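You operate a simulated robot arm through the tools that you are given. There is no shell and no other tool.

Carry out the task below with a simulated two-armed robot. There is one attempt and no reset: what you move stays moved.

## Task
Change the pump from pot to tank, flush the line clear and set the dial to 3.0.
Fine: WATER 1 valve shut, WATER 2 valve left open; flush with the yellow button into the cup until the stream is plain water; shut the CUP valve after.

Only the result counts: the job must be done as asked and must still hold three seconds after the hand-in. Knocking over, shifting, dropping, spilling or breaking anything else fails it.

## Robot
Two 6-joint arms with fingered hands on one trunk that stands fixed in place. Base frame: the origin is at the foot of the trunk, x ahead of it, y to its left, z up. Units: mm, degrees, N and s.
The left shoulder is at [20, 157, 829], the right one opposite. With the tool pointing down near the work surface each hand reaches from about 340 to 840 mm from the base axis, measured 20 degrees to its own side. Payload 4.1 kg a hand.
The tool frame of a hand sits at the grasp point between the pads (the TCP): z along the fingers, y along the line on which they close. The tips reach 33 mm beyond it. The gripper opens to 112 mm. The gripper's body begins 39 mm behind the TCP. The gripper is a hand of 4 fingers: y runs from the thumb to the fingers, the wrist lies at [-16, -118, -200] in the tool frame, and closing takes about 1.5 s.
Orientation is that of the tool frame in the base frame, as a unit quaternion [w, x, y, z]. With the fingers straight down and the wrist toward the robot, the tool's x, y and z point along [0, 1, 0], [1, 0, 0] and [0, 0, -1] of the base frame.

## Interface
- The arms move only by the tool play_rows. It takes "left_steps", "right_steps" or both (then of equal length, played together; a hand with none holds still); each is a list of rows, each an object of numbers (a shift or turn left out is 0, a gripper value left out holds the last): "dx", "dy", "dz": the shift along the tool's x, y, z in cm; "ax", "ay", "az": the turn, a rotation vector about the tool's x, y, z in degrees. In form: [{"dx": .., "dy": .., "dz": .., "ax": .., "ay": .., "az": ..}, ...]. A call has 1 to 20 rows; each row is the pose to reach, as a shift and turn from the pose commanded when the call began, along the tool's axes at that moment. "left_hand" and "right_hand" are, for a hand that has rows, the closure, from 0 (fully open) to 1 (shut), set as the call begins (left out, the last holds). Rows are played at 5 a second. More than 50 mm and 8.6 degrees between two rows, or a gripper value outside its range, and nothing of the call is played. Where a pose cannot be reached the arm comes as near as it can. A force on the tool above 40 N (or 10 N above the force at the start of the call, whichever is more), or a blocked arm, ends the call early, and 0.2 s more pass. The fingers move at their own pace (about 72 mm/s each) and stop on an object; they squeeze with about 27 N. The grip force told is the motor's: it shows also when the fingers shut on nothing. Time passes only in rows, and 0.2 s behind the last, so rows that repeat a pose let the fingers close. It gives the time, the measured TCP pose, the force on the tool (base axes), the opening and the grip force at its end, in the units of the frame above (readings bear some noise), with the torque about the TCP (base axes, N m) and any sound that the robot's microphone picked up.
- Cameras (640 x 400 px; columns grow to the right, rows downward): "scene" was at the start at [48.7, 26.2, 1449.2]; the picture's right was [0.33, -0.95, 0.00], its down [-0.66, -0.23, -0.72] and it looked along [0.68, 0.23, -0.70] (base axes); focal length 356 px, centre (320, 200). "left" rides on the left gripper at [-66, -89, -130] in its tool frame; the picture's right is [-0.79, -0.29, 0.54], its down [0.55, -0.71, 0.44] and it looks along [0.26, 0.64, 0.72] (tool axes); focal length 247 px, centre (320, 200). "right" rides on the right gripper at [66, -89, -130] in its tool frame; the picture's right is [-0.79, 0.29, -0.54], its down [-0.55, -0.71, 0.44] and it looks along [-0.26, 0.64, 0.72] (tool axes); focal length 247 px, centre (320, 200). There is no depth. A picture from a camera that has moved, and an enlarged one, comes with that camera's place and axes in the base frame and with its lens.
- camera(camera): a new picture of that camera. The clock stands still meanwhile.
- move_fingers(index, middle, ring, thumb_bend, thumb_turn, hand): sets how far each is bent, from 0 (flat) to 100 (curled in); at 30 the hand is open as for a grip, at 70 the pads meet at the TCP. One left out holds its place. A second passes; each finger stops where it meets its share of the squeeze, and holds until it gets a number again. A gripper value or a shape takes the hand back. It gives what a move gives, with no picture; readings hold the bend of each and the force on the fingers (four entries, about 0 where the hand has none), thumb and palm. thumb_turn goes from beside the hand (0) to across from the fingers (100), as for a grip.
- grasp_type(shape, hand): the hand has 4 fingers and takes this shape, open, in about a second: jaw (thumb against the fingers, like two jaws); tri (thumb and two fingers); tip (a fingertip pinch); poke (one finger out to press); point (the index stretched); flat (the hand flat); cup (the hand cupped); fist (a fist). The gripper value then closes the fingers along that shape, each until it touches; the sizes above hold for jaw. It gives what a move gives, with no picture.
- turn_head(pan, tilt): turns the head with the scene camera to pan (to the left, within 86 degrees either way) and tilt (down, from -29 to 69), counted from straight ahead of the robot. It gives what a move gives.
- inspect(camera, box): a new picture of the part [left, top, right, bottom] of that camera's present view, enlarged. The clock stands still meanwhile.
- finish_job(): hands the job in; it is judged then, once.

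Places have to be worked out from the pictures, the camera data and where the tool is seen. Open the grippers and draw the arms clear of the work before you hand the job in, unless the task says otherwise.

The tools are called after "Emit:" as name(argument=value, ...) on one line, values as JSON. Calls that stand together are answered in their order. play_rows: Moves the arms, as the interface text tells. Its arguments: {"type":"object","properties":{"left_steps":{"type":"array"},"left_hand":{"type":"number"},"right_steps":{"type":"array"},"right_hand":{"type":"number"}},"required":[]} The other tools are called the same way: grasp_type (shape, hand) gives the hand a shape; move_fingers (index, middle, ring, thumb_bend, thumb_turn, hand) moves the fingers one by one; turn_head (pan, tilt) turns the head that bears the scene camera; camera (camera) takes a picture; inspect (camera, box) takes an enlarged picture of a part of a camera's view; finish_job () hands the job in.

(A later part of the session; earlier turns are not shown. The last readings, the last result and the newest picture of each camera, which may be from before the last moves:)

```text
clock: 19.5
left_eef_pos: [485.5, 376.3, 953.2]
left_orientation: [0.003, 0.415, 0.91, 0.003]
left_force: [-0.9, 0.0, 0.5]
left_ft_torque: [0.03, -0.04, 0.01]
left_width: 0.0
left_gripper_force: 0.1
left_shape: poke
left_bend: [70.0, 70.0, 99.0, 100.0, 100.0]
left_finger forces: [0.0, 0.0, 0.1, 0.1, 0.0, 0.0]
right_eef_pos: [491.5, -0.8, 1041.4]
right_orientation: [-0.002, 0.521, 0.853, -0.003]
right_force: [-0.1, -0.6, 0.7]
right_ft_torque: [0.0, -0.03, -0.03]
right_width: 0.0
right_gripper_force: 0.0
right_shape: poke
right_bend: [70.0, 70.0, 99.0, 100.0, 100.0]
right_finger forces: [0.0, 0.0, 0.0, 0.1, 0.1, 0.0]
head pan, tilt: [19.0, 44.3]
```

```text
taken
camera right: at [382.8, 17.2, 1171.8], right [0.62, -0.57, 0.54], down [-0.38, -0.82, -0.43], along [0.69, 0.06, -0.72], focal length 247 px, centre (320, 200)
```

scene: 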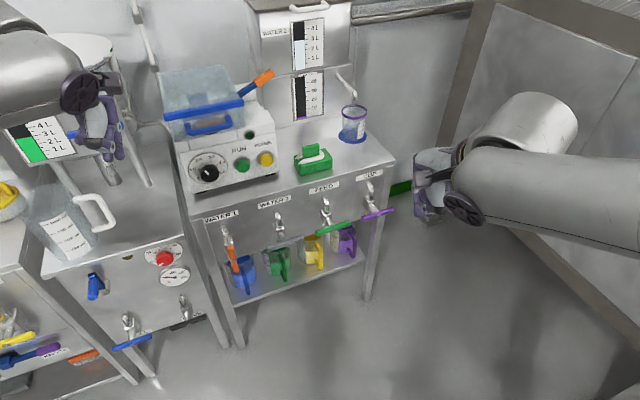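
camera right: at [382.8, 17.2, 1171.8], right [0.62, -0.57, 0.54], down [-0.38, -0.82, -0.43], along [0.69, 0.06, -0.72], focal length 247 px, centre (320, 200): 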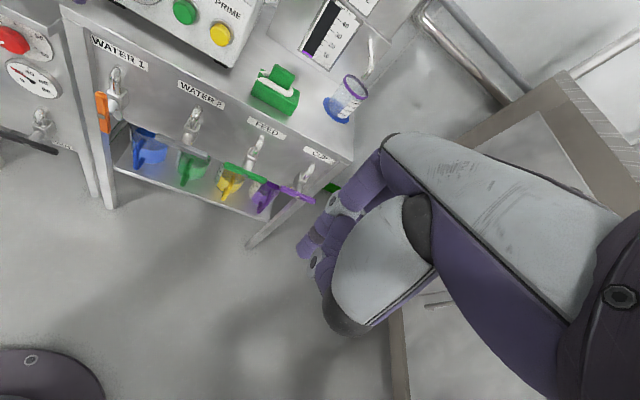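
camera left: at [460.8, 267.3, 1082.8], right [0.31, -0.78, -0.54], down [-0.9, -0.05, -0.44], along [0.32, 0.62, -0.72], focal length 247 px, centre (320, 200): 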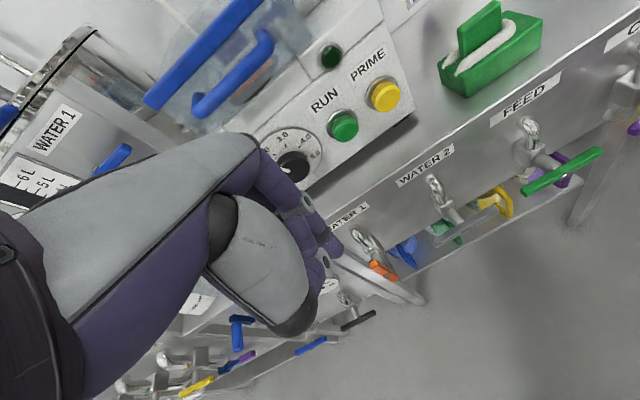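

Pivot of WATER 1 refined to ≈(514,434,655). I move over to the right of the lever's upper end and descend with the fingertip to z≈685.

Emit:
play_rows(left_steps=[{"dx": -0.5, "dy": 3.4, "dz": 2}, {"dx": -1, "dy": 6.7, "dz": 6}, {"dx": -1, "dy": 6.7, "dz": 10.5}, {"dx": -1, "dy": 6.7, "dz": 15}, {"dx": -1, "dy": 6.7, "dz": 19}, {"dx": -1, "dy": 6.7, "dz": 21}])

Emit:
camera(camera="left")

Emit:
inspect(camera="right", box=[40, 0, 240, 160])

Emit:
camera(camera="scene")

```text
refused: row 2 steps farther than a row can; nothing moved
```

```text
taken
camera left: at [460.8, 267.3, 1082.8], right [0.31, -0.78, -0.54], down [-0.9, -0.05, -0.44], along [0.32, 0.62, -0.72], focal length 247 px, centre (320, 200)
```

left: 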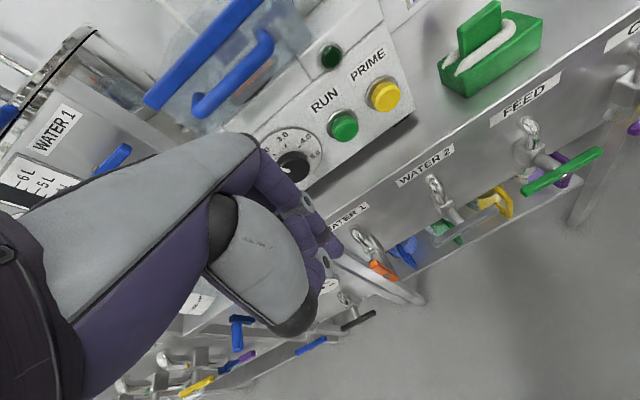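

```text
2.50 times, centred on (140, 80) of right
camera zoom: at [382.8, 17.2, 1171.8], right [0.62, -0.57, 0.54], down [-0.38, -0.82, -0.43], along [0.69, 0.06, -0.72], focal length 617 px, centre (770, 500)
```

zoom: 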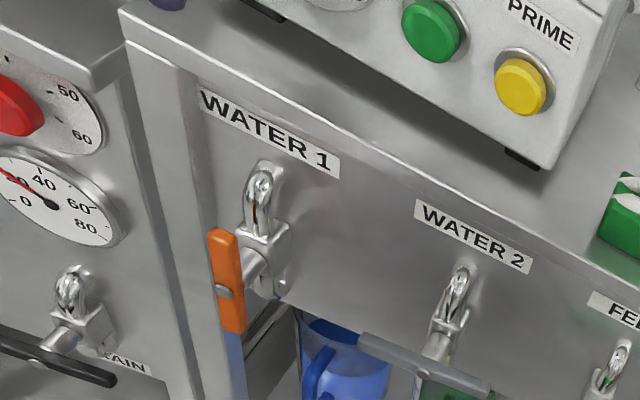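

```text
taken
```

scene: 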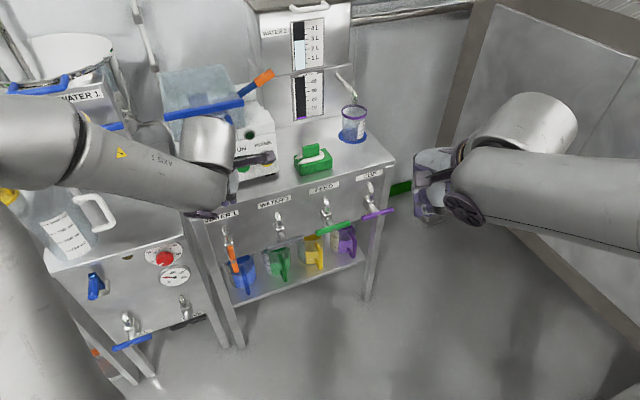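

Step size was slightly over; I resend with smaller steps.

Emit:
play_rows(left_steps=[{"dx": -0.5, "dy": 3.4, "dz": 2}, {"dx": -1, "dy": 6.7, "dz": 5}, {"dx": -1, "dy": 6.7, "dz": 9.5}, {"dx": -1, "dy": 6.7, "dz": 14}, {"dx": -1, "dy": 6.7, "dz": 18}, {"dx": -1, "dy": 6.7, "dz": 21}])

Emit:
camera(camera="left")

Emit:
inspect(camera="right", box=[40, 0, 240, 160])

Emit:
camera(camera="scene")

```text
clock: 20.9
left_eef_pos: [545.3, 412.3, 742.9]
left_orientation: [0.002, 0.415, 0.91, 0.003]
left_force: [-0.6, 0.0, 0.3]
left_ft_torque: [-0.03, 0.0, -0.01]
left_width: 0.2
left_gripper_force: 0.1
left_shape: poke
left_bend: [70.0, 70.0, 99.0, 100.0, 100.0]
left_finger forces: [0.0, 0.1, 0.0, 0.0, 0.0, 0.1]
right_eef_pos: [490.3, -1.7, 1041.0]
right_orientation: [-0.002, 0.522, 0.853, -0.002]
right_force: [-0.2, 0.0, 0.1]
right_ft_torque: [0.03, -0.04, 0.0]
right_width: 0.1
right_gripper_force: 0.0
right_shape: poke
right_bend: [70.0, 70.0, 99.0, 100.0, 100.0]
right_finger forces: [0.1, 0.0, 0.0, 0.0, 0.0, 0.0]
head pan, tilt: [19.0, 44.3]
```

```text
taken
camera left: at [520.2, 303.4, 873.1], right [0.31, -0.78, -0.54], down [-0.9, -0.05, -0.44], along [0.32, 0.62, -0.72], focal length 247 px, centre (320, 200)
```

left: 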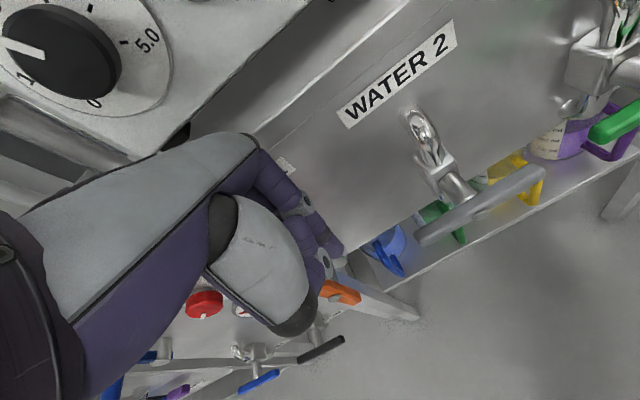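

```text
2.50 times, centred on (140, 80) of right
camera zoom: at [383.0, 16.9, 1171.7], right [0.62, -0.57, 0.54], down [-0.38, -0.82, -0.43], along [0.69, 0.06, -0.72], focal length 617 px, centre (770, 500)
```

zoom: 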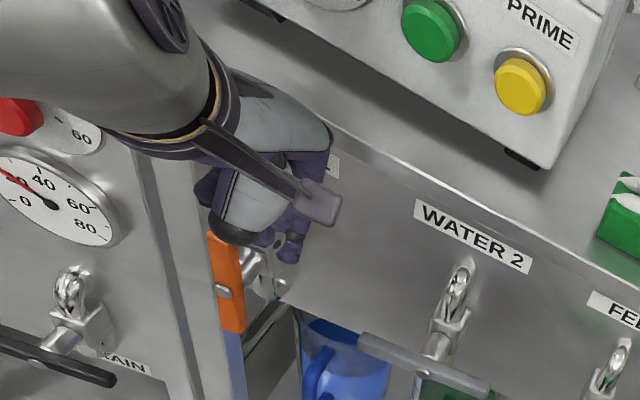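

```text
taken
```

scene: 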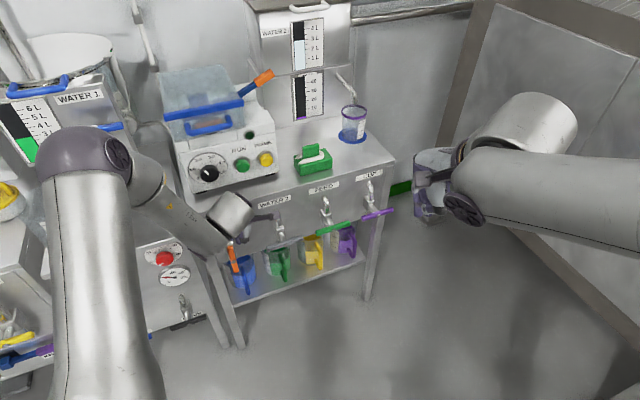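

The hand reaches here pointing down, with the fingertip right of the orange lever. I lower it and push the lever's top leftward along an arc, first about halfway.

Emit:
play_rows(left_steps=[{"dz": 1.4}, {"dz": 2.7}, {"dx": 1.2, "dz": 2.7}, {"dx": 2.4, "dz": 2.7}, {"dx": 2.9, "dz": 2.5}, {"dx": 3.44, "dz": 2.4}, {"dx": 4.0, "dz": 2.35}, {"dx": 4.53, "dz": 2.35}, {"dx": 5.06, "dz": 2.45}, {"dx": 5.59, "dz": 2.6}])

Emit:
inspect(camera="right", box=[40, 0, 240, 160])

Emit:
camera(camera="left")

```text
clock: 22.0
left_eef_pos: [533.4, 419.9, 718.4]
left_orientation: [0.006, 0.425, 0.905, -0.001]
left_force: [15.3, -12.7, -1.2]
left_ft_torque: [-0.32, -0.3, -0.2]
left_width: 0.1
left_gripper_force: 0.1
left_shape: poke
left_bend: [70.0, 70.0, 99.0, 100.0, 100.0]
left_finger forces: [0.0, 20.0, 0.1, 0.0, 0.0, 0.0]
right_eef_pos: [492.3, -0.4, 1041.4]
right_orientation: [-0.002, 0.521, 0.853, -0.002]
right_force: [0.2, -0.9, -0.4]
right_ft_torque: [0.01, 0.03, 0.0]
right_width: 0.0
right_gripper_force: 0.0
right_shape: poke
right_bend: [70.0, 70.0, 99.0, 100.0, 100.0]
right_finger forces: [0.0, 0.1, 0.0, 0.0, 0.1, 0.1]
head pan, tilt: [19.0, 44.3]
stopped in row 5 (left hand): the force on the tool passed its limit at 46 N (the readings are from after the stop); the commanded pose is now the measured one
```

```text
2.50 times, centred on (140, 80) of right
camera zoom: at [383.5, 16.5, 1171.6], right [0.62, -0.57, 0.54], down [-0.38, -0.82, -0.43], along [0.69, 0.06, -0.72], focal length 617 px, centre (770, 500)
```

zoom: 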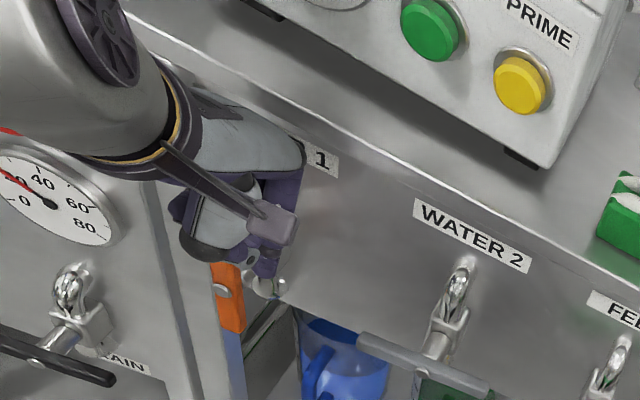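

```text
taken
camera left: at [505.5, 313.9, 849.3], right [0.29, -0.8, -0.53], down [-0.9, -0.03, -0.44], along [0.34, 0.61, -0.72], focal length 247 px, centre (320, 200)
```

left: 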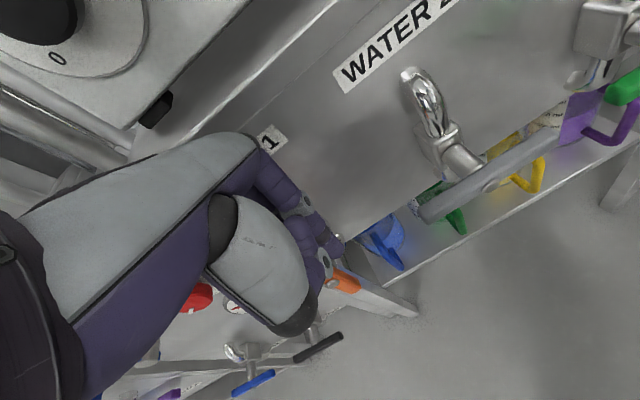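

The lever's top won't go left (46 N, stop), so shutting must be clockwise: top to the right. I back off, lift, and switch to the "point" shape, whose longer single finger keeps the hand body above the tabletops.

Emit:
play_rows(left_steps=[{"dx": -1}, {"dx": -2, "dz": -0.5}, {"dx": -2, "dz": -4}, {"dx": -2, "dz": -8}, {"dx": -2, "dy": -2, "dz": -12}, {"dx": -2, "dy": -5, "dz": -15}])

Emit:
grasp_type(hand="left", shape="point")

Emit:
camera(camera="left")

Emit:
inspect(camera="right", box=[0, 0, 240, 160])

Emit:
camera(camera="scene")

```text
clock: 23.4
left_eef_pos: [505.0, 375.3, 869.0]
left_orientation: [0.003, 0.422, 0.907, 0.001]
left_force: [0.1, 0.6, -0.9]
left_ft_torque: [-0.04, 0.01, 0.01]
left_width: 0.2
left_gripper_force: 0.1
left_shape: poke
left_bend: [70.0, 70.0, 99.0, 100.0, 100.0]
left_finger forces: [0.0, 0.0, 0.0, 0.0, 0.0, 0.0]
right_eef_pos: [491.9, 0.0, 1041.0]
right_orientation: [-0.001, 0.521, 0.854, -0.003]
right_force: [-0.3, 0.4, 0.8]
right_ft_torque: [0.01, 0.01, 0.01]
right_width: 0.0
right_gripper_force: 0.1
right_shape: poke
right_bend: [70.0, 70.0, 99.0, 100.0, 100.0]
right_finger forces: [0.0, 0.0, 0.0, 0.0, 0.1, 0.1]
head pan, tilt: [19.0, 44.3]
```

```text
clock: 24.3
left_eef_pos: [505.4, 375.0, 867.6]
left_orientation: [0.004, 0.422, 0.907, 0.0]
left_force: [0.3, 0.0, 0.0]
left_ft_torque: [0.03, -0.01, -0.01]
left_width: 0.2
left_gripper_force: 0.1
left_shape: point
left_bend: [19.0, 100.0, 100.0, 98.0, 88.0]
left_finger forces: [0.0, 0.1, 0.0, 0.1, 0.1, 0.1]
right_eef_pos: [492.7, -0.6, 1042.9]
right_orientation: [-0.001, 0.522, 0.853, -0.002]
right_force: [0.7, 0.4, -0.3]
right_ft_torque: [0.01, 0.01, -0.02]
right_width: 0.0
right_gripper_force: 0.0
right_shape: poke
right_bend: [70.0, 70.0, 99.0, 100.0, 100.0]
right_finger forces: [0.1, 0.1, 0.1, 0.1, 0.0, 0.0]
head pan, tilt: [19.0, 44.3]
```

```text
taken
camera left: at [478.8, 268.8, 998.6], right [0.3, -0.79, -0.53], down [-0.9, -0.04, -0.44], along [0.33, 0.61, -0.72], focal length 247 px, centre (320, 200)
```

left: 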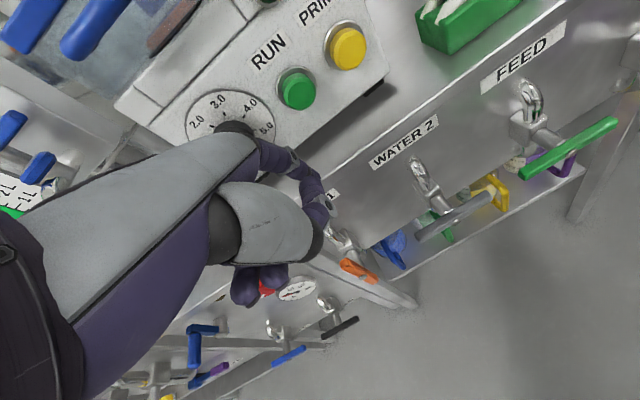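

```text
2.50 times, centred on (120, 80) of right
camera zoom: at [383.2, 17.1, 1171.7], right [0.62, -0.57, 0.54], down [-0.38, -0.82, -0.43], along [0.69, 0.06, -0.72], focal length 617 px, centre (820, 500)
```

zoom: 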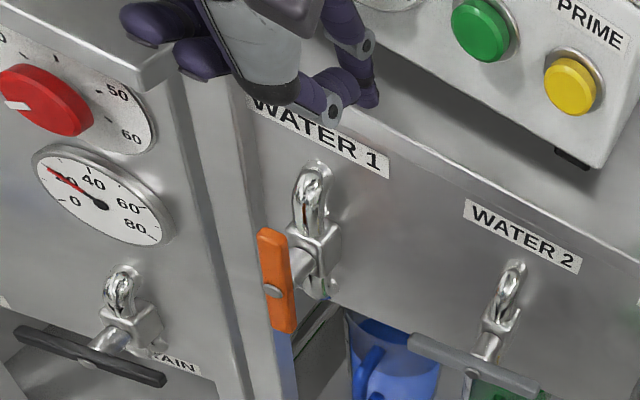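

```text
taken
```

scene: 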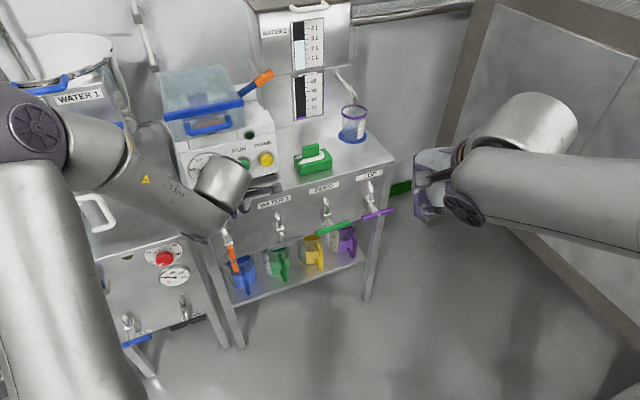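

The hand looks different in this shape; I inspect it closer.

Emit:
inspect(camera="left", box=[180, 100, 400, 330])

Emit:
inspect(camera="right", box=[0, 0, 160, 70])

```text
1.74 times, centred on (290, 215) of left
camera zoom: at [478.8, 268.8, 998.6], right [0.3, -0.79, -0.53], down [-0.9, -0.04, -0.44], along [0.33, 0.61, -0.72], focal length 430 px, centre (372, 174)
```

zoom: 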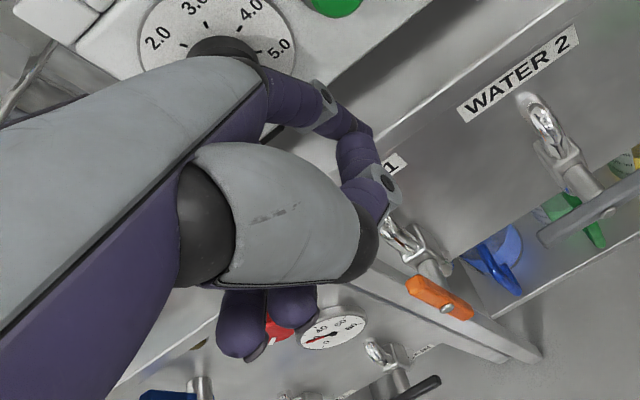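

```text
4.00 times, centred on (80, 35) of right
camera zoom: at [383.2, 17.1, 1171.7], right [0.62, -0.57, 0.54], down [-0.38, -0.82, -0.43], along [0.69, 0.06, -0.72], focal length 988 px, centre (1280, 860)
```

zoom: 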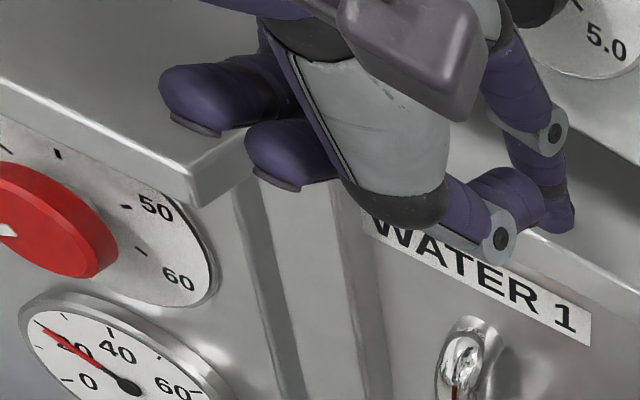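

In the point shape the index sits ~66 mm forward and ~22 mm to the right of the TCP, so the hand stays clear of both tables. I move left and down so the index is left of the WATER 1 lever's upper end.

Emit:
play_rows(left_steps=[{"dx": 3.5, "dy": -1.5}, {"dx": 7, "dy": -1.5, "dz": 1}, {"dx": 9.8, "dy": -1.5, "dz": 4}, {"dx": 9.8, "dy": -1.5, "dz": 8}, {"dx": 9.8, "dy": -1.5, "dz": 11}])

Emit:
inspect(camera="left", box=[180, 100, 400, 330])

Emit:
inspect(camera="right", box=[0, 0, 160, 140])

Emit:
camera(camera="scene")

```text
clock: 25.5
left_eef_pos: [432.1, 440.9, 757.9]
left_orientation: [0.005, 0.422, 0.907, 0.001]
left_force: [-0.9, -0.2, 0.5]
left_ft_torque: [0.01, 0.0, -0.02]
left_width: 0.1
left_gripper_force: 0.1
left_shape: point
left_bend: [19.0, 100.0, 100.0, 98.0, 88.0]
left_finger forces: [0.1, 0.0, 0.1, 0.1, 0.0, 0.0]
right_eef_pos: [490.5, -1.0, 1041.4]
right_orientation: [-0.002, 0.522, 0.853, -0.002]
right_force: [0.6, 0.3, 0.2]
right_ft_torque: [0.07, -0.04, 0.01]
right_width: 0.0
right_gripper_force: 0.0
right_shape: poke
right_bend: [70.0, 70.0, 99.0, 100.0, 100.0]
right_finger forces: [0.0, 0.0, 0.1, 0.0, 0.0, 0.1]
head pan, tilt: [19.0, 44.3]
```

```text
1.74 times, centred on (290, 215) of left
camera zoom: at [404.6, 334.7, 887.4], right [0.3, -0.79, -0.53], down [-0.9, -0.04, -0.44], along [0.33, 0.61, -0.72], focal length 430 px, centre (372, 174)
```

zoom: 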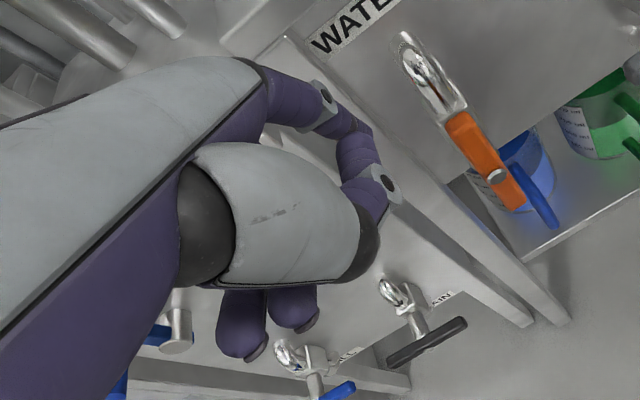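

```text
2.86 times, centred on (80, 70) of right
camera zoom: at [383.0, 16.9, 1171.7], right [0.62, -0.57, 0.54], down [-0.38, -0.82, -0.43], along [0.69, 0.06, -0.72], focal length 706 px, centre (1006, 571)
```

zoom: 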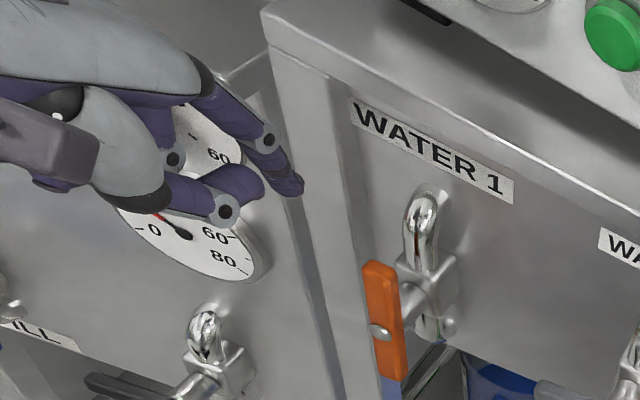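

```text
taken
```

scene: 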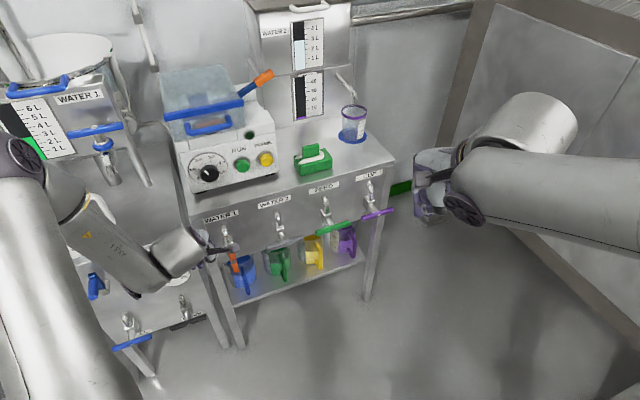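

The views agree: the index tip is at ≈(497,468,738), left of the lever. I lower it and push the lever's top to the right along the arc, about halfway first.

Emit:
play_rows(left_steps=[{"dz": 2.8}, {"dz": 5.5}, {"dx": -1.0, "dz": 5.5}, {"dx": -1.56, "dz": 5.5}, {"dx": -2.1, "dz": 5.3}, {"dx": -2.61, "dz": 5.09}, {"dx": -3.2, "dz": 5.0}, {"dx": -3.74, "dz": 4.96}, {"dx": -4.3, "dz": 5.0}, {"dx": -4.86, "dz": 5.13}])

Emit:
inspect(camera="right", box=[0, 0, 200, 160])

Emit:
camera(camera="left")

```text
clock: 27.7
left_eef_pos: [462.5, 404.5, 705.7]
left_orientation: [0.005, 0.422, 0.907, -0.001]
left_force: [-0.4, 1.4, -0.7]
left_ft_torque: [0.02, -0.01, 0.09]
left_width: 0.1
left_gripper_force: 0.0
left_shape: point
left_bend: [19.0, 100.0, 100.0, 98.0, 88.0]
left_finger forces: [1.2, 0.0, 0.1, 0.1, 0.0, 0.1]
right_eef_pos: [491.5, -0.3, 1039.8]
right_orientation: [-0.001, 0.521, 0.853, -0.003]
right_force: [0.3, -0.3, 0.9]
right_ft_torque: [-0.02, 0.02, 0.01]
right_width: 0.1
right_gripper_force: 0.1
right_shape: poke
right_bend: [70.0, 70.0, 99.0, 100.0, 100.0]
right_finger forces: [0.0, 0.0, 0.1, 0.0, 0.0, 0.0]
head pan, tilt: [19.0, 44.3]
```

```text
2.50 times, centred on (100, 80) of right
camera zoom: at [383.1, 17.1, 1171.7], right [0.62, -0.57, 0.54], down [-0.38, -0.82, -0.43], along [0.69, 0.06, -0.72], focal length 617 px, centre (870, 500)
```

zoom: 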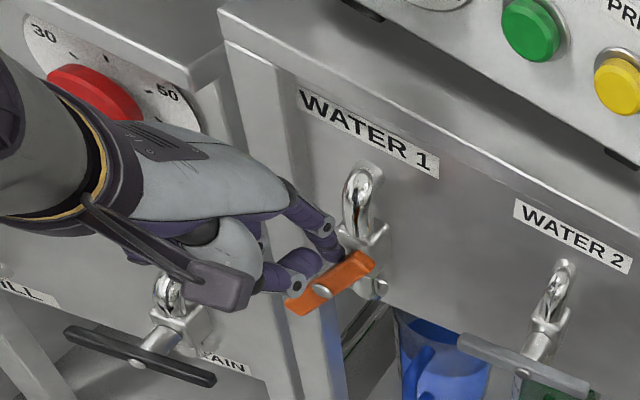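

```text
taken
camera left: at [435.9, 296.7, 837.0], right [0.3, -0.79, -0.53], down [-0.9, -0.04, -0.44], along [0.33, 0.61, -0.72], focal length 247 px, centre (320, 200)
```

left: 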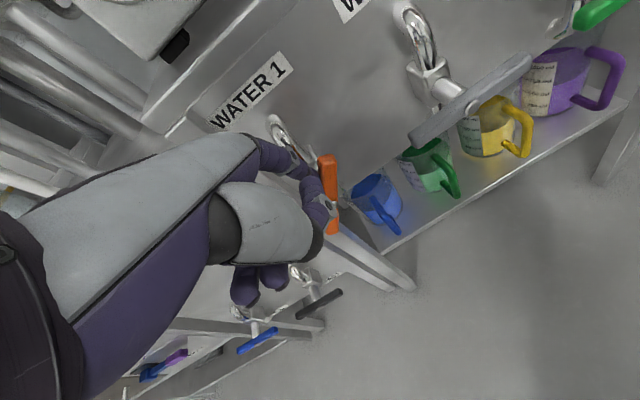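

WATER 1 turns clockwise easily. I continue the arc to horizontal with slight over-press to its stop.

Emit:
play_rows(left_steps=[{"dx": -0.5, "dz": 0.2}, {"dx": -1.04, "dz": 0.45}, {"dx": -1.5, "dz": 0.8}, {"dx": -1.93, "dz": 1.16}, {"dx": -2.3, "dz": 1.6}, {"dx": -2.6, "dz": 2.07}, {"dx": -2.6, "dz": 2.4}, {"dx": -2.6, "dz": 2.7}])

Emit:
inspect(camera="right", box=[0, 0, 200, 160])

Emit:
camera(camera="left")

```text
clock: 29.5
left_eef_pos: [480.9, 384.7, 681.9]
left_orientation: [0.006, 0.423, 0.906, 0.002]
left_force: [-5.3, -3.3, 17.9]
left_ft_torque: [0.5, -1.0, -0.07]
left_width: 0.1
left_gripper_force: 0.1
left_shape: point
left_bend: [19.0, 100.0, 100.0, 98.0, 88.0]
left_finger forces: [17.5, 0.0, 0.1, 0.0, 0.0, 0.0]
right_eef_pos: [492.3, -1.4, 1041.7]
right_orientation: [-0.001, 0.522, 0.853, -0.002]
right_force: [0.0, -0.4, 0.7]
right_ft_torque: [-0.04, -0.01, 0.01]
right_width: 0.1
right_gripper_force: 0.0
right_shape: poke
right_bend: [70.0, 70.0, 99.0, 100.0, 100.0]
right_finger forces: [0.0, 0.1, 0.1, 0.1, 0.0, 0.0]
head pan, tilt: [19.0, 44.3]
```

```text
2.50 times, centred on (100, 80) of right
camera zoom: at [382.8, 16.7, 1171.8], right [0.62, -0.57, 0.54], down [-0.38, -0.82, -0.43], along [0.69, 0.06, -0.72], focal length 617 px, centre (870, 500)
```

zoom: 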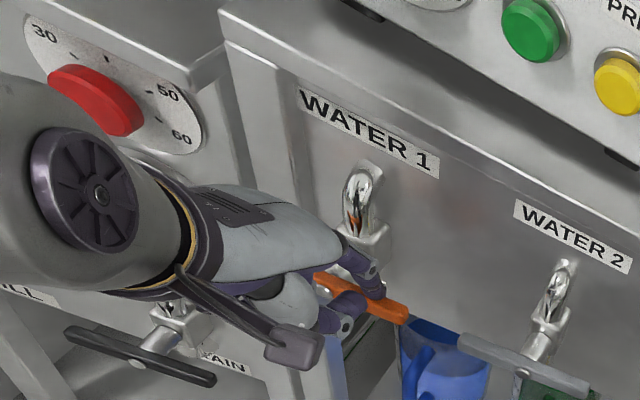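

```text
taken
camera left: at [452.7, 277.0, 811.3], right [0.3, -0.79, -0.53], down [-0.89, -0.03, -0.45], along [0.33, 0.61, -0.72], focal length 247 px, centre (320, 200)
```

left: 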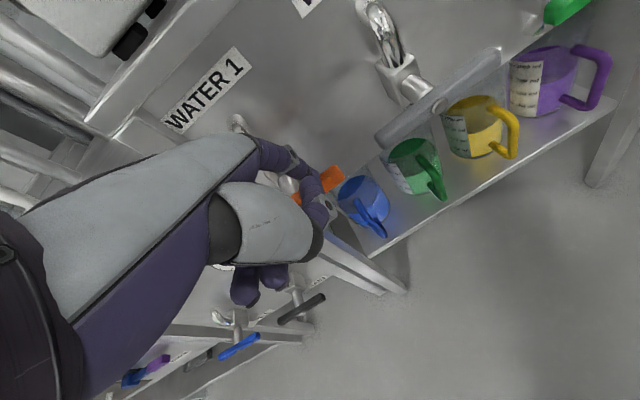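

WATER 1 is horizontal at its stop (shut). I lift off and move the index above the left end of the WATER 2 lever.

Emit:
play_rows(left_steps=[{"dz": -3}, {"dz": -6}, {"dx": -3.6, "dz": -6}, {"dx": -7.2, "dz": -6}, {"dx": -7.2, "dz": -3.5}])

Emit:
inspect(camera="right", box=[20, 20, 220, 180])

Emit:
camera(camera="left")

```text
clock: 30.7
left_eef_pos: [525.5, 328.0, 715.9]
left_orientation: [0.004, 0.422, 0.907, 0.0]
left_force: [-0.8, -0.6, -0.3]
left_ft_torque: [-0.04, 0.0, -0.02]
left_width: 0.0
left_gripper_force: 0.0
left_shape: point
left_bend: [19.0, 100.0, 100.0, 98.0, 88.0]
left_finger forces: [0.0, 0.1, 0.0, 0.0, 0.1, 0.0]
right_eef_pos: [492.4, -0.0, 1041.9]
right_orientation: [-0.002, 0.522, 0.853, -0.002]
right_force: [-0.5, -0.2, 0.3]
right_ft_torque: [0.0, -0.02, 0.0]
right_width: 0.2
right_gripper_force: 0.0
right_shape: poke
right_bend: [70.0, 70.0, 99.0, 100.0, 100.0]
right_finger forces: [0.0, 0.1, 0.0, 0.0, 0.1, 0.0]
head pan, tilt: [19.0, 44.3]
```

```text
2.50 times, centred on (120, 100) of right
camera zoom: at [383.1, 17.1, 1171.7], right [0.62, -0.57, 0.54], down [-0.38, -0.82, -0.43], along [0.69, 0.06, -0.72], focal length 617 px, centre (820, 450)
```

zoom: 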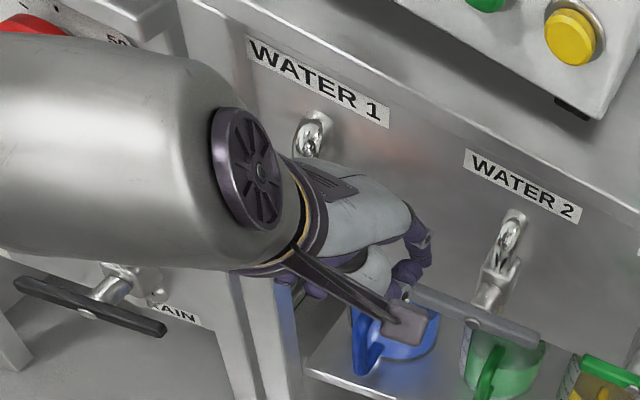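

```text
taken
camera left: at [498.8, 222.0, 845.8], right [0.3, -0.79, -0.53], down [-0.9, -0.04, -0.44], along [0.33, 0.61, -0.72], focal length 247 px, centre (320, 200)
```

left: 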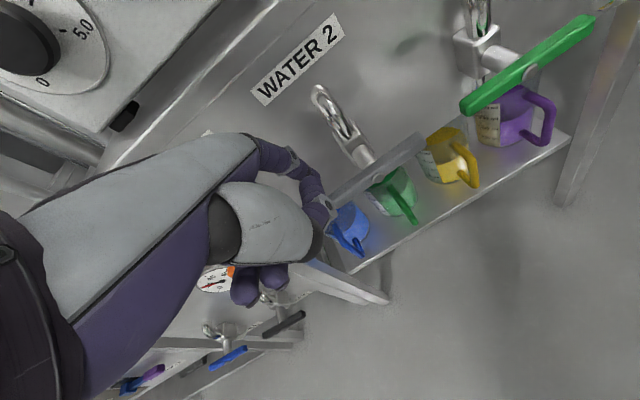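

The index is right above the left end of the WATER 2 lever. I push that end down and around counter-clockwise, to about 60° first.

Emit:
play_rows(left_steps=[{"dz": 1.5}, {"dz": 2.86}, {"dx": 0.2, "dz": 3.4}, {"dx": 0.41, "dz": 3.91}, {"dx": 0.5, "dz": 4.5}, {"dx": 0.54, "dz": 5.04}, {"dx": 0.45, "dz": 5.6}, {"dx": 0.37, "dz": 6.17}, {"dx": 0.15, "dz": 6.7}, {"dx": -0.08, "dz": 7.2}])

Emit:
inspect(camera="right", box=[20, 20, 220, 180])

Emit:
camera(camera="left")

```text
clock: 32.9
left_eef_pos: [526.0, 329.4, 644.2]
left_orientation: [0.004, 0.422, 0.906, 0.0]
left_force: [0.6, 0.1, 1.1]
left_ft_torque: [0.03, -0.03, 0.0]
left_width: 0.0
left_gripper_force: 0.0
left_shape: point
left_bend: [19.0, 100.0, 100.0, 98.0, 88.0]
left_finger forces: [0.9, 0.1, 0.1, 0.1, 0.0, 0.0]
right_eef_pos: [491.0, -1.7, 1041.1]
right_orientation: [-0.002, 0.522, 0.853, -0.002]
right_force: [0.3, -0.5, 1.1]
right_ft_torque: [-0.01, -0.01, -0.02]
right_width: 0.0
right_gripper_force: 0.0
right_shape: poke
right_bend: [70.0, 70.0, 99.0, 100.0, 100.0]
right_finger forces: [0.1, 0.1, 0.0, 0.1, 0.0, 0.1]
head pan, tilt: [19.0, 44.3]
```

```text
2.50 times, centred on (120, 100) of right
camera zoom: at [383.1, 17.1, 1171.7], right [0.62, -0.57, 0.54], down [-0.38, -0.82, -0.43], along [0.69, 0.06, -0.72], focal length 617 px, centre (820, 450)
```

zoom: 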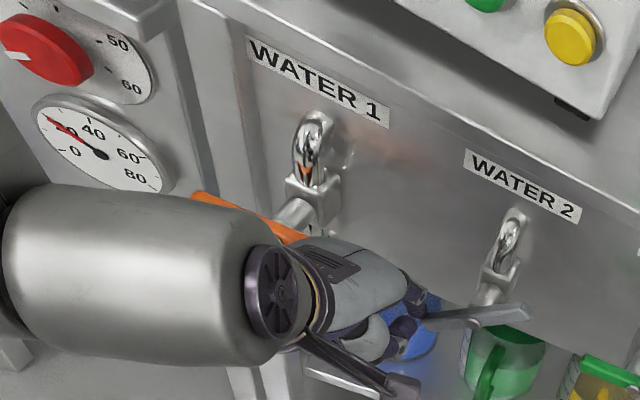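

```text
taken
camera left: at [499.7, 221.8, 773.7], right [0.3, -0.79, -0.53], down [-0.9, -0.04, -0.44], along [0.33, 0.61, -0.72], focal length 247 px, centre (320, 200)
```

left: 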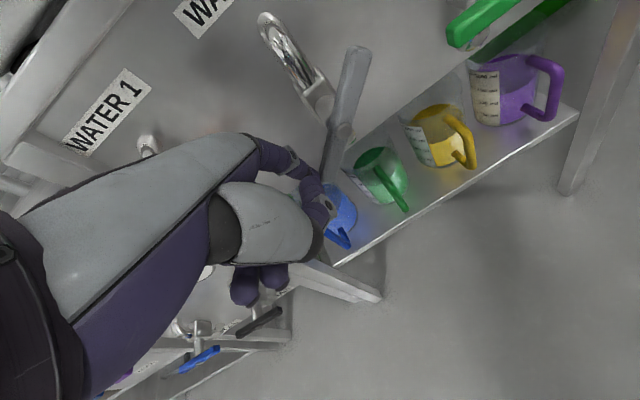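

The lever is turning the right way. I continue the arc to vertical.

Emit:
play_rows(left_steps=[{"dx": -0.3, "dz": 0.45}, {"dx": -0.71, "dz": 0.89}, {"dx": -1.1, "dz": 1.2}, {"dx": -1.62, "dz": 1.56}, {"dx": -2.0, "dz": 1.6}, {"dx": -2.3, "dz": 1.6}])

Emit:
inspect(camera="right", box=[20, 20, 220, 180])

Emit:
camera(camera="left")

```text
clock: 34.3
left_eef_pos: [542.0, 310.7, 627.5]
left_orientation: [0.004, 0.423, 0.906, 0.0]
left_force: [0.0, 1.5, 0.0]
left_ft_torque: [-0.01, 0.0, 0.05]
left_width: 0.0
left_gripper_force: 0.1
left_shape: point
left_bend: [19.0, 100.0, 100.0, 98.0, 88.0]
left_finger forces: [0.4, 0.1, 0.0, 0.0, 0.0, 0.0]
right_eef_pos: [491.8, -0.8, 1042.3]
right_orientation: [-0.002, 0.522, 0.853, -0.002]
right_force: [-0.3, -1.0, -0.2]
right_ft_torque: [0.0, 0.0, -0.01]
right_width: 0.2
right_gripper_force: 0.0
right_shape: poke
right_bend: [70.0, 70.0, 99.0, 100.0, 100.0]
right_finger forces: [0.0, 0.0, 0.0, 0.0, 0.1, 0.1]
head pan, tilt: [19.0, 44.3]
```

```text
2.50 times, centred on (120, 100) of right
camera zoom: at [383.2, 17.1, 1171.7], right [0.62, -0.57, 0.54], down [-0.38, -0.82, -0.43], along [0.69, 0.06, -0.72], focal length 617 px, centre (820, 450)
```

zoom: 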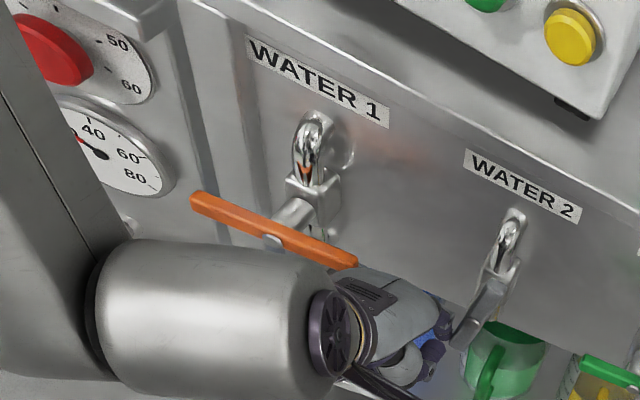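

```text
taken
camera left: at [514.8, 203.6, 757.7], right [0.29, -0.79, -0.53], down [-0.9, -0.04, -0.44], along [0.33, 0.61, -0.72], focal length 247 px, centre (320, 200)
```

left: 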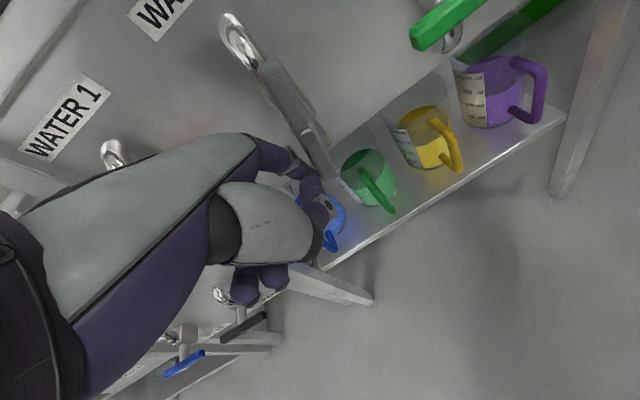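

The lever is around 65–70°. I push its lower end further right until it meets the stop.

Emit:
play_rows(left_steps=[{"dx": -0.4}, {"dx": -0.8}, {"dx": -1.2}, {"dx": -1.6}, {"dx": -1.8}])

Emit:
inspect(camera="right", box=[20, 20, 220, 180])

Emit:
camera(camera="left")

```text
clock: 35.6
left_eef_pos: [550.7, 303.3, 626.6]
left_orientation: [0.002, 0.412, 0.911, 0.001]
left_force: [-16.3, 8.8, 6.7]
left_ft_torque: [0.24, -0.5, 1.03]
left_width: 105.6
left_gripper_force: 0.0
left_shape: point
left_bend: [20.0, 100.0, 100.0, 98.0, 88.0]
left_finger forces: [18.2, 0.0, 0.1, 0.0, 0.0, 0.1]
right_eef_pos: [490.5, -0.7, 1042.7]
right_orientation: [-0.002, 0.522, 0.853, -0.002]
right_force: [0.3, 0.3, 0.4]
right_ft_torque: [-0.01, 0.0, 0.0]
right_width: 0.1
right_gripper_force: 0.0
right_shape: poke
right_bend: [70.0, 70.0, 99.0, 100.0, 100.0]
right_finger forces: [0.0, 0.0, 0.0, 0.1, 0.0, 0.0]
head pan, tilt: [19.0, 44.3]
stopped in row 5 (left hand): the force on the tool passed its limit at 41 N (the readings are from after the stop); the commanded pose is now the measured one
```

```text
2.50 times, centred on (120, 100) of right
camera zoom: at [382.6, 17.1, 1171.9], right [0.62, -0.57, 0.54], down [-0.38, -0.82, -0.43], along [0.69, 0.06, -0.72], focal length 617 px, centre (820, 450)
```

zoom: 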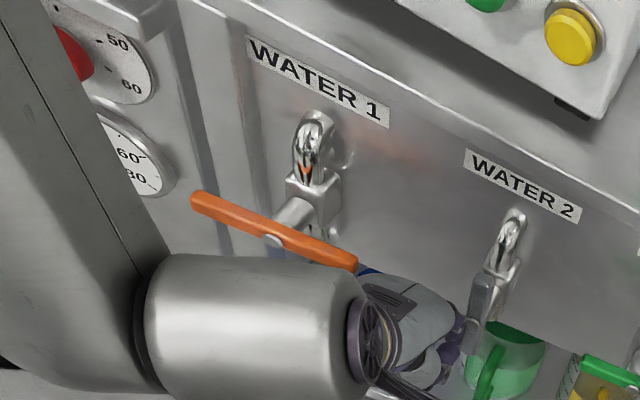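

```text
taken
camera left: at [526.4, 195.5, 757.4], right [0.31, -0.79, -0.54], down [-0.9, -0.05, -0.44], along [0.32, 0.62, -0.72], focal length 247 px, centre (320, 200)
```

left: 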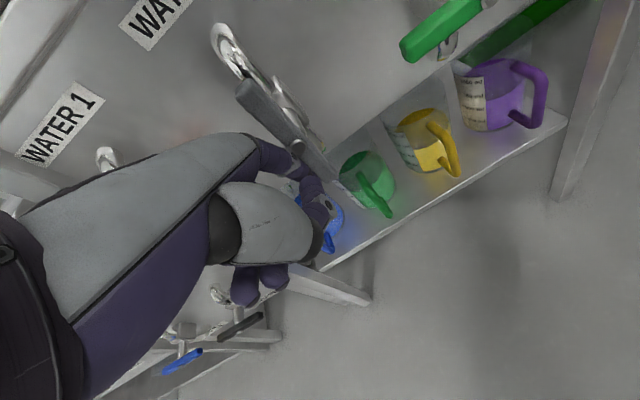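

The push met about 40 N. I zoom in to see whether the lever is vertical.

Emit:
inspect(camera="right", box=[150, 80, 230, 150])

Emit:
inspect(camera="left", box=[180, 0, 380, 220])

Emit:
inspect(camera="scene", box=[190, 160, 410, 300])

```text
5.71 times, centred on (190, 115) of right
camera zoom: at [382.6, 17.1, 1171.9], right [0.62, -0.57, 0.54], down [-0.38, -0.82, -0.43], along [0.69, 0.06, -0.72], focal length 1411 px, centre (1063, 686)
```

zoom: 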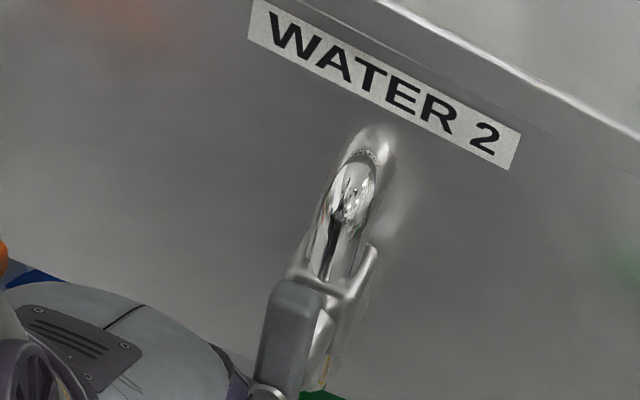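

```text
1.82 times, centred on (280, 110) of left
camera zoom: at [526.4, 195.5, 757.4], right [0.31, -0.79, -0.54], down [-0.9, -0.05, -0.44], along [0.32, 0.62, -0.72], focal length 449 px, centre (393, 364)
```

zoom: 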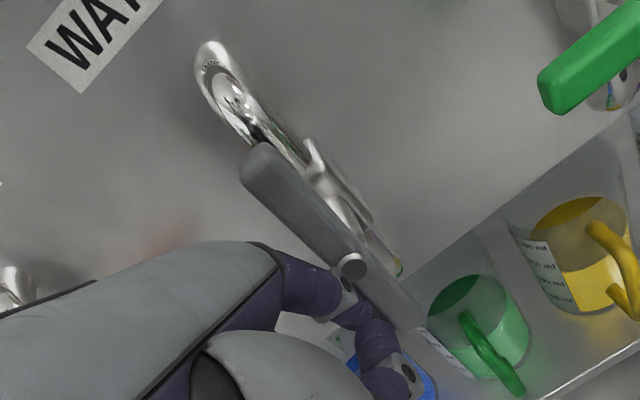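

```text
2.86 times, centred on (300, 230) of scene
camera zoom: at [48.2, 26.4, 1449.2], right [0.33, -0.95, 0.0], down [-0.66, -0.23, -0.72], along [0.68, 0.23, -0.7], focal length 1016 px, centre (377, 114)
```

zoom: 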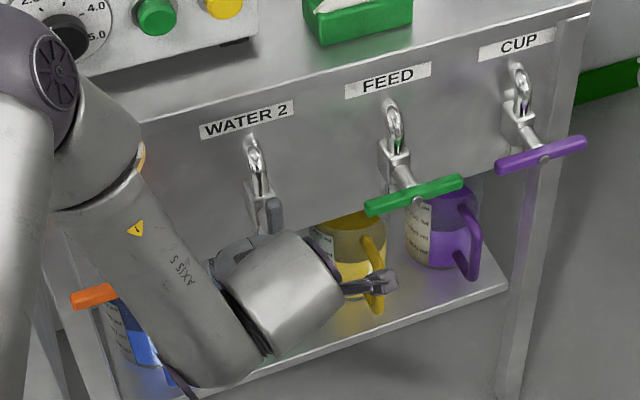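

Scene view shows WATER 2's lever now vertical (open), WATER 1 horizontal (shut). I withdraw the left hand: sideways off the lever, back, then up.

Emit:
play_rows(left_steps=[{"dx": 0.8}, {"dx": 1.5, "dy": -0.5}, {"dx": 1.5, "dy": -4}, {"dx": 1.5, "dy": -6, "dz": -3}, {"dx": 1, "dy": -6, "dz": -7.5}, {"dx": 1, "dy": -6, "dz": -12}, {"dx": 1, "dy": -6, "dz": -16.5}])

Emit:
inspect(camera="right", box=[60, 20, 260, 180])

Emit:
inspect(camera="scene", box=[190, 160, 410, 300])

Emit:
camera(camera="left")

```text
clock: 37.2
left_eef_pos: [498.4, 271.2, 791.4]
left_orientation: [0.002, 0.415, 0.91, -0.001]
left_force: [-0.5, 0.2, -0.4]
left_ft_torque: [-0.04, 0.0, 0.03]
left_width: 105.6
left_gripper_force: 0.1
left_shape: point
left_bend: [19.0, 100.0, 100.0, 98.0, 88.0]
left_finger forces: [0.1, 0.0, 0.0, 0.0, 0.1, 0.1]
right_eef_pos: [491.7, -0.1, 1042.0]
right_orientation: [-0.002, 0.522, 0.853, -0.002]
right_force: [0.4, -0.1, -0.3]
right_ft_torque: [-0.02, 0.01, -0.03]
right_width: 0.1
right_gripper_force: 0.1
right_shape: poke
right_bend: [70.0, 70.0, 99.0, 100.0, 100.0]
right_finger forces: [0.1, 0.0, 0.0, 0.1, 0.0, 0.1]
head pan, tilt: [19.0, 44.3]
```

```text
2.50 times, centred on (160, 100) of right
camera zoom: at [383.5, 17.2, 1171.6], right [0.62, -0.57, 0.54], down [-0.38, -0.82, -0.43], along [0.69, 0.06, -0.72], focal length 617 px, centre (720, 450)
```

zoom: 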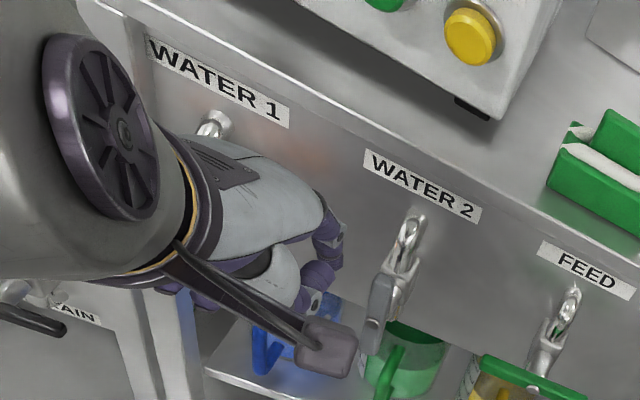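

```text
2.86 times, centred on (300, 230) of scene
camera zoom: at [49.1, 26.3, 1449.1], right [0.33, -0.95, 0.0], down [-0.66, -0.23, -0.72], along [0.68, 0.23, -0.7], focal length 1016 px, centre (377, 114)
```

zoom: 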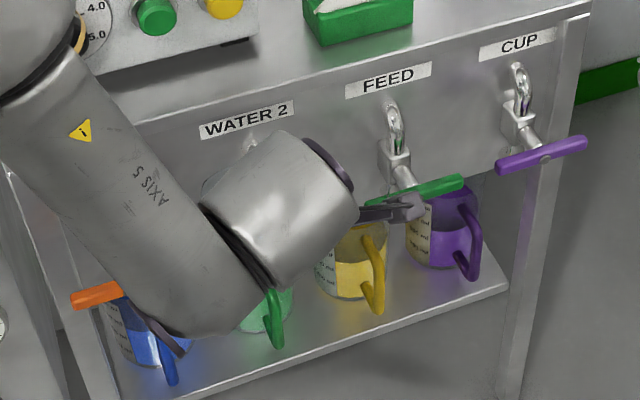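

```text
taken
camera left: at [473.9, 163.0, 922.0], right [0.31, -0.79, -0.54], down [-0.9, -0.05, -0.44], along [0.32, 0.61, -0.72], focal length 247 px, centre (320, 200)
```

left: 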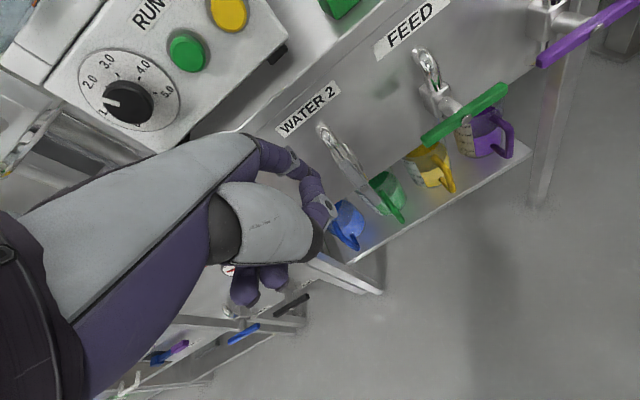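

I zoom in to verify WATER 2's lever angle precisely.

Emit:
inspect(camera="right", box=[160, 80, 220, 170])

Emit:
inspect(camera="left", box=[290, 90, 420, 240])

```text
4.44 times, centred on (190, 125) of right
camera zoom: at [383.5, 17.2, 1171.6], right [0.62, -0.57, 0.54], down [-0.38, -0.82, -0.43], along [0.69, 0.06, -0.72], focal length 1098 px, centre (898, 533)
```

zoom: 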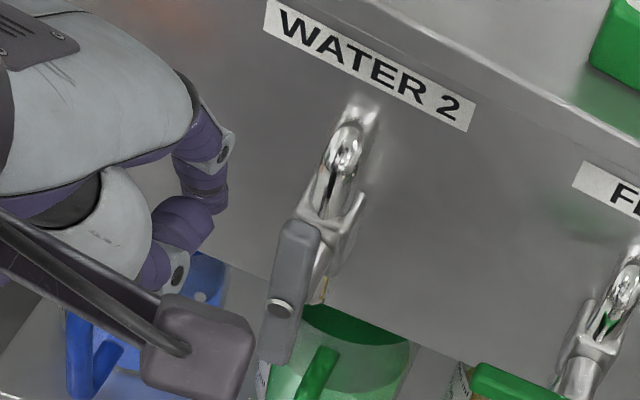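

```text
2.67 times, centred on (355, 165) of left
camera zoom: at [473.9, 163.0, 922.0], right [0.31, -0.79, -0.54], down [-0.9, -0.05, -0.44], along [0.32, 0.61, -0.72], focal length 659 px, centre (227, 293)
```

zoom: 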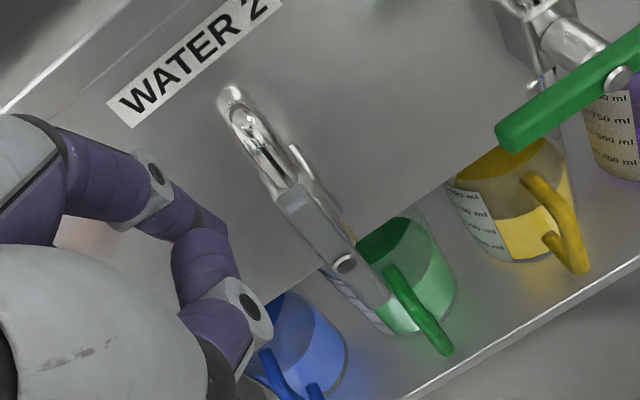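

Both levers look right. Before working the CUP valve with the left arm I move the right hand aside to the right for clearance.

Emit:
play_rows(right_steps=[{"dx": -3.2, "dy": -2.6, "dz": -0.8, "az": -2}, {"dx": -6.4, "dy": -5.1, "dz": -1.6, "az": -4}, {"dx": -9.5, "dy": -7.7, "dz": -2.4, "az": -6}, {"dx": -12.7, "dy": -10.2, "dz": -3.2, "az": -8}, {"dx": -15.9, "dy": -12.8, "dz": -4, "az": -10}])

Emit:
camera(camera="right")

Emit:
camera(camera="scene")

```text
clock: 38.4
left_eef_pos: [497.6, 271.3, 791.7]
left_orientation: [0.004, 0.415, 0.91, 0.001]
left_force: [0.1, 0.3, 0.2]
left_ft_torque: [-0.02, 0.0, -0.01]
left_width: 105.6
left_gripper_force: 0.1
left_shape: point
left_bend: [19.0, 100.0, 100.0, 98.0, 88.0]
left_finger forces: [0.0, 0.1, 0.1, 0.1, 0.0, 0.1]
right_eef_pos: [449.9, -201.3, 1081.2]
right_orientation: [-0.002, 0.446, 0.895, -0.001]
right_force: [-0.1, 0.9, -1.0]
right_ft_torque: [-0.03, 0.0, 0.0]
right_width: 0.0
right_gripper_force: 0.0
right_shape: poke
right_bend: [70.0, 70.0, 99.0, 100.0, 100.0]
right_finger forces: [0.1, 0.0, 0.0, 0.0, 0.0, 0.0]
head pan, tilt: [19.0, 44.3]
```

```text
taken
camera right: at [339.5, -202.5, 1211.9], right [0.71, -0.46, 0.54], down [-0.24, -0.87, -0.43], along [0.67, 0.18, -0.72], focal length 247 px, centre (320, 200)
```

right: 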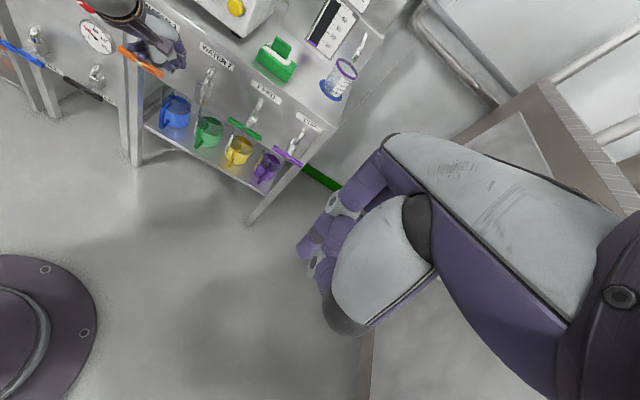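

```text
taken
```

scene: 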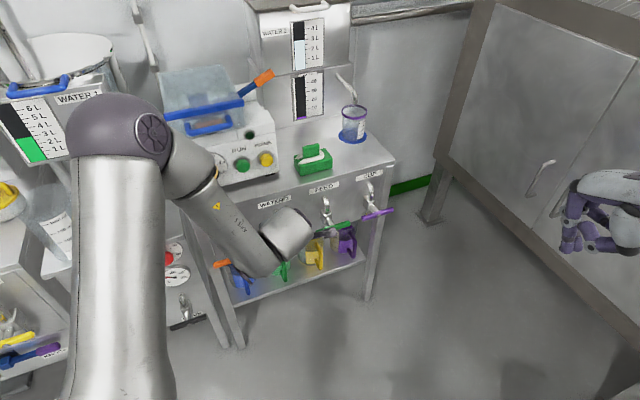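

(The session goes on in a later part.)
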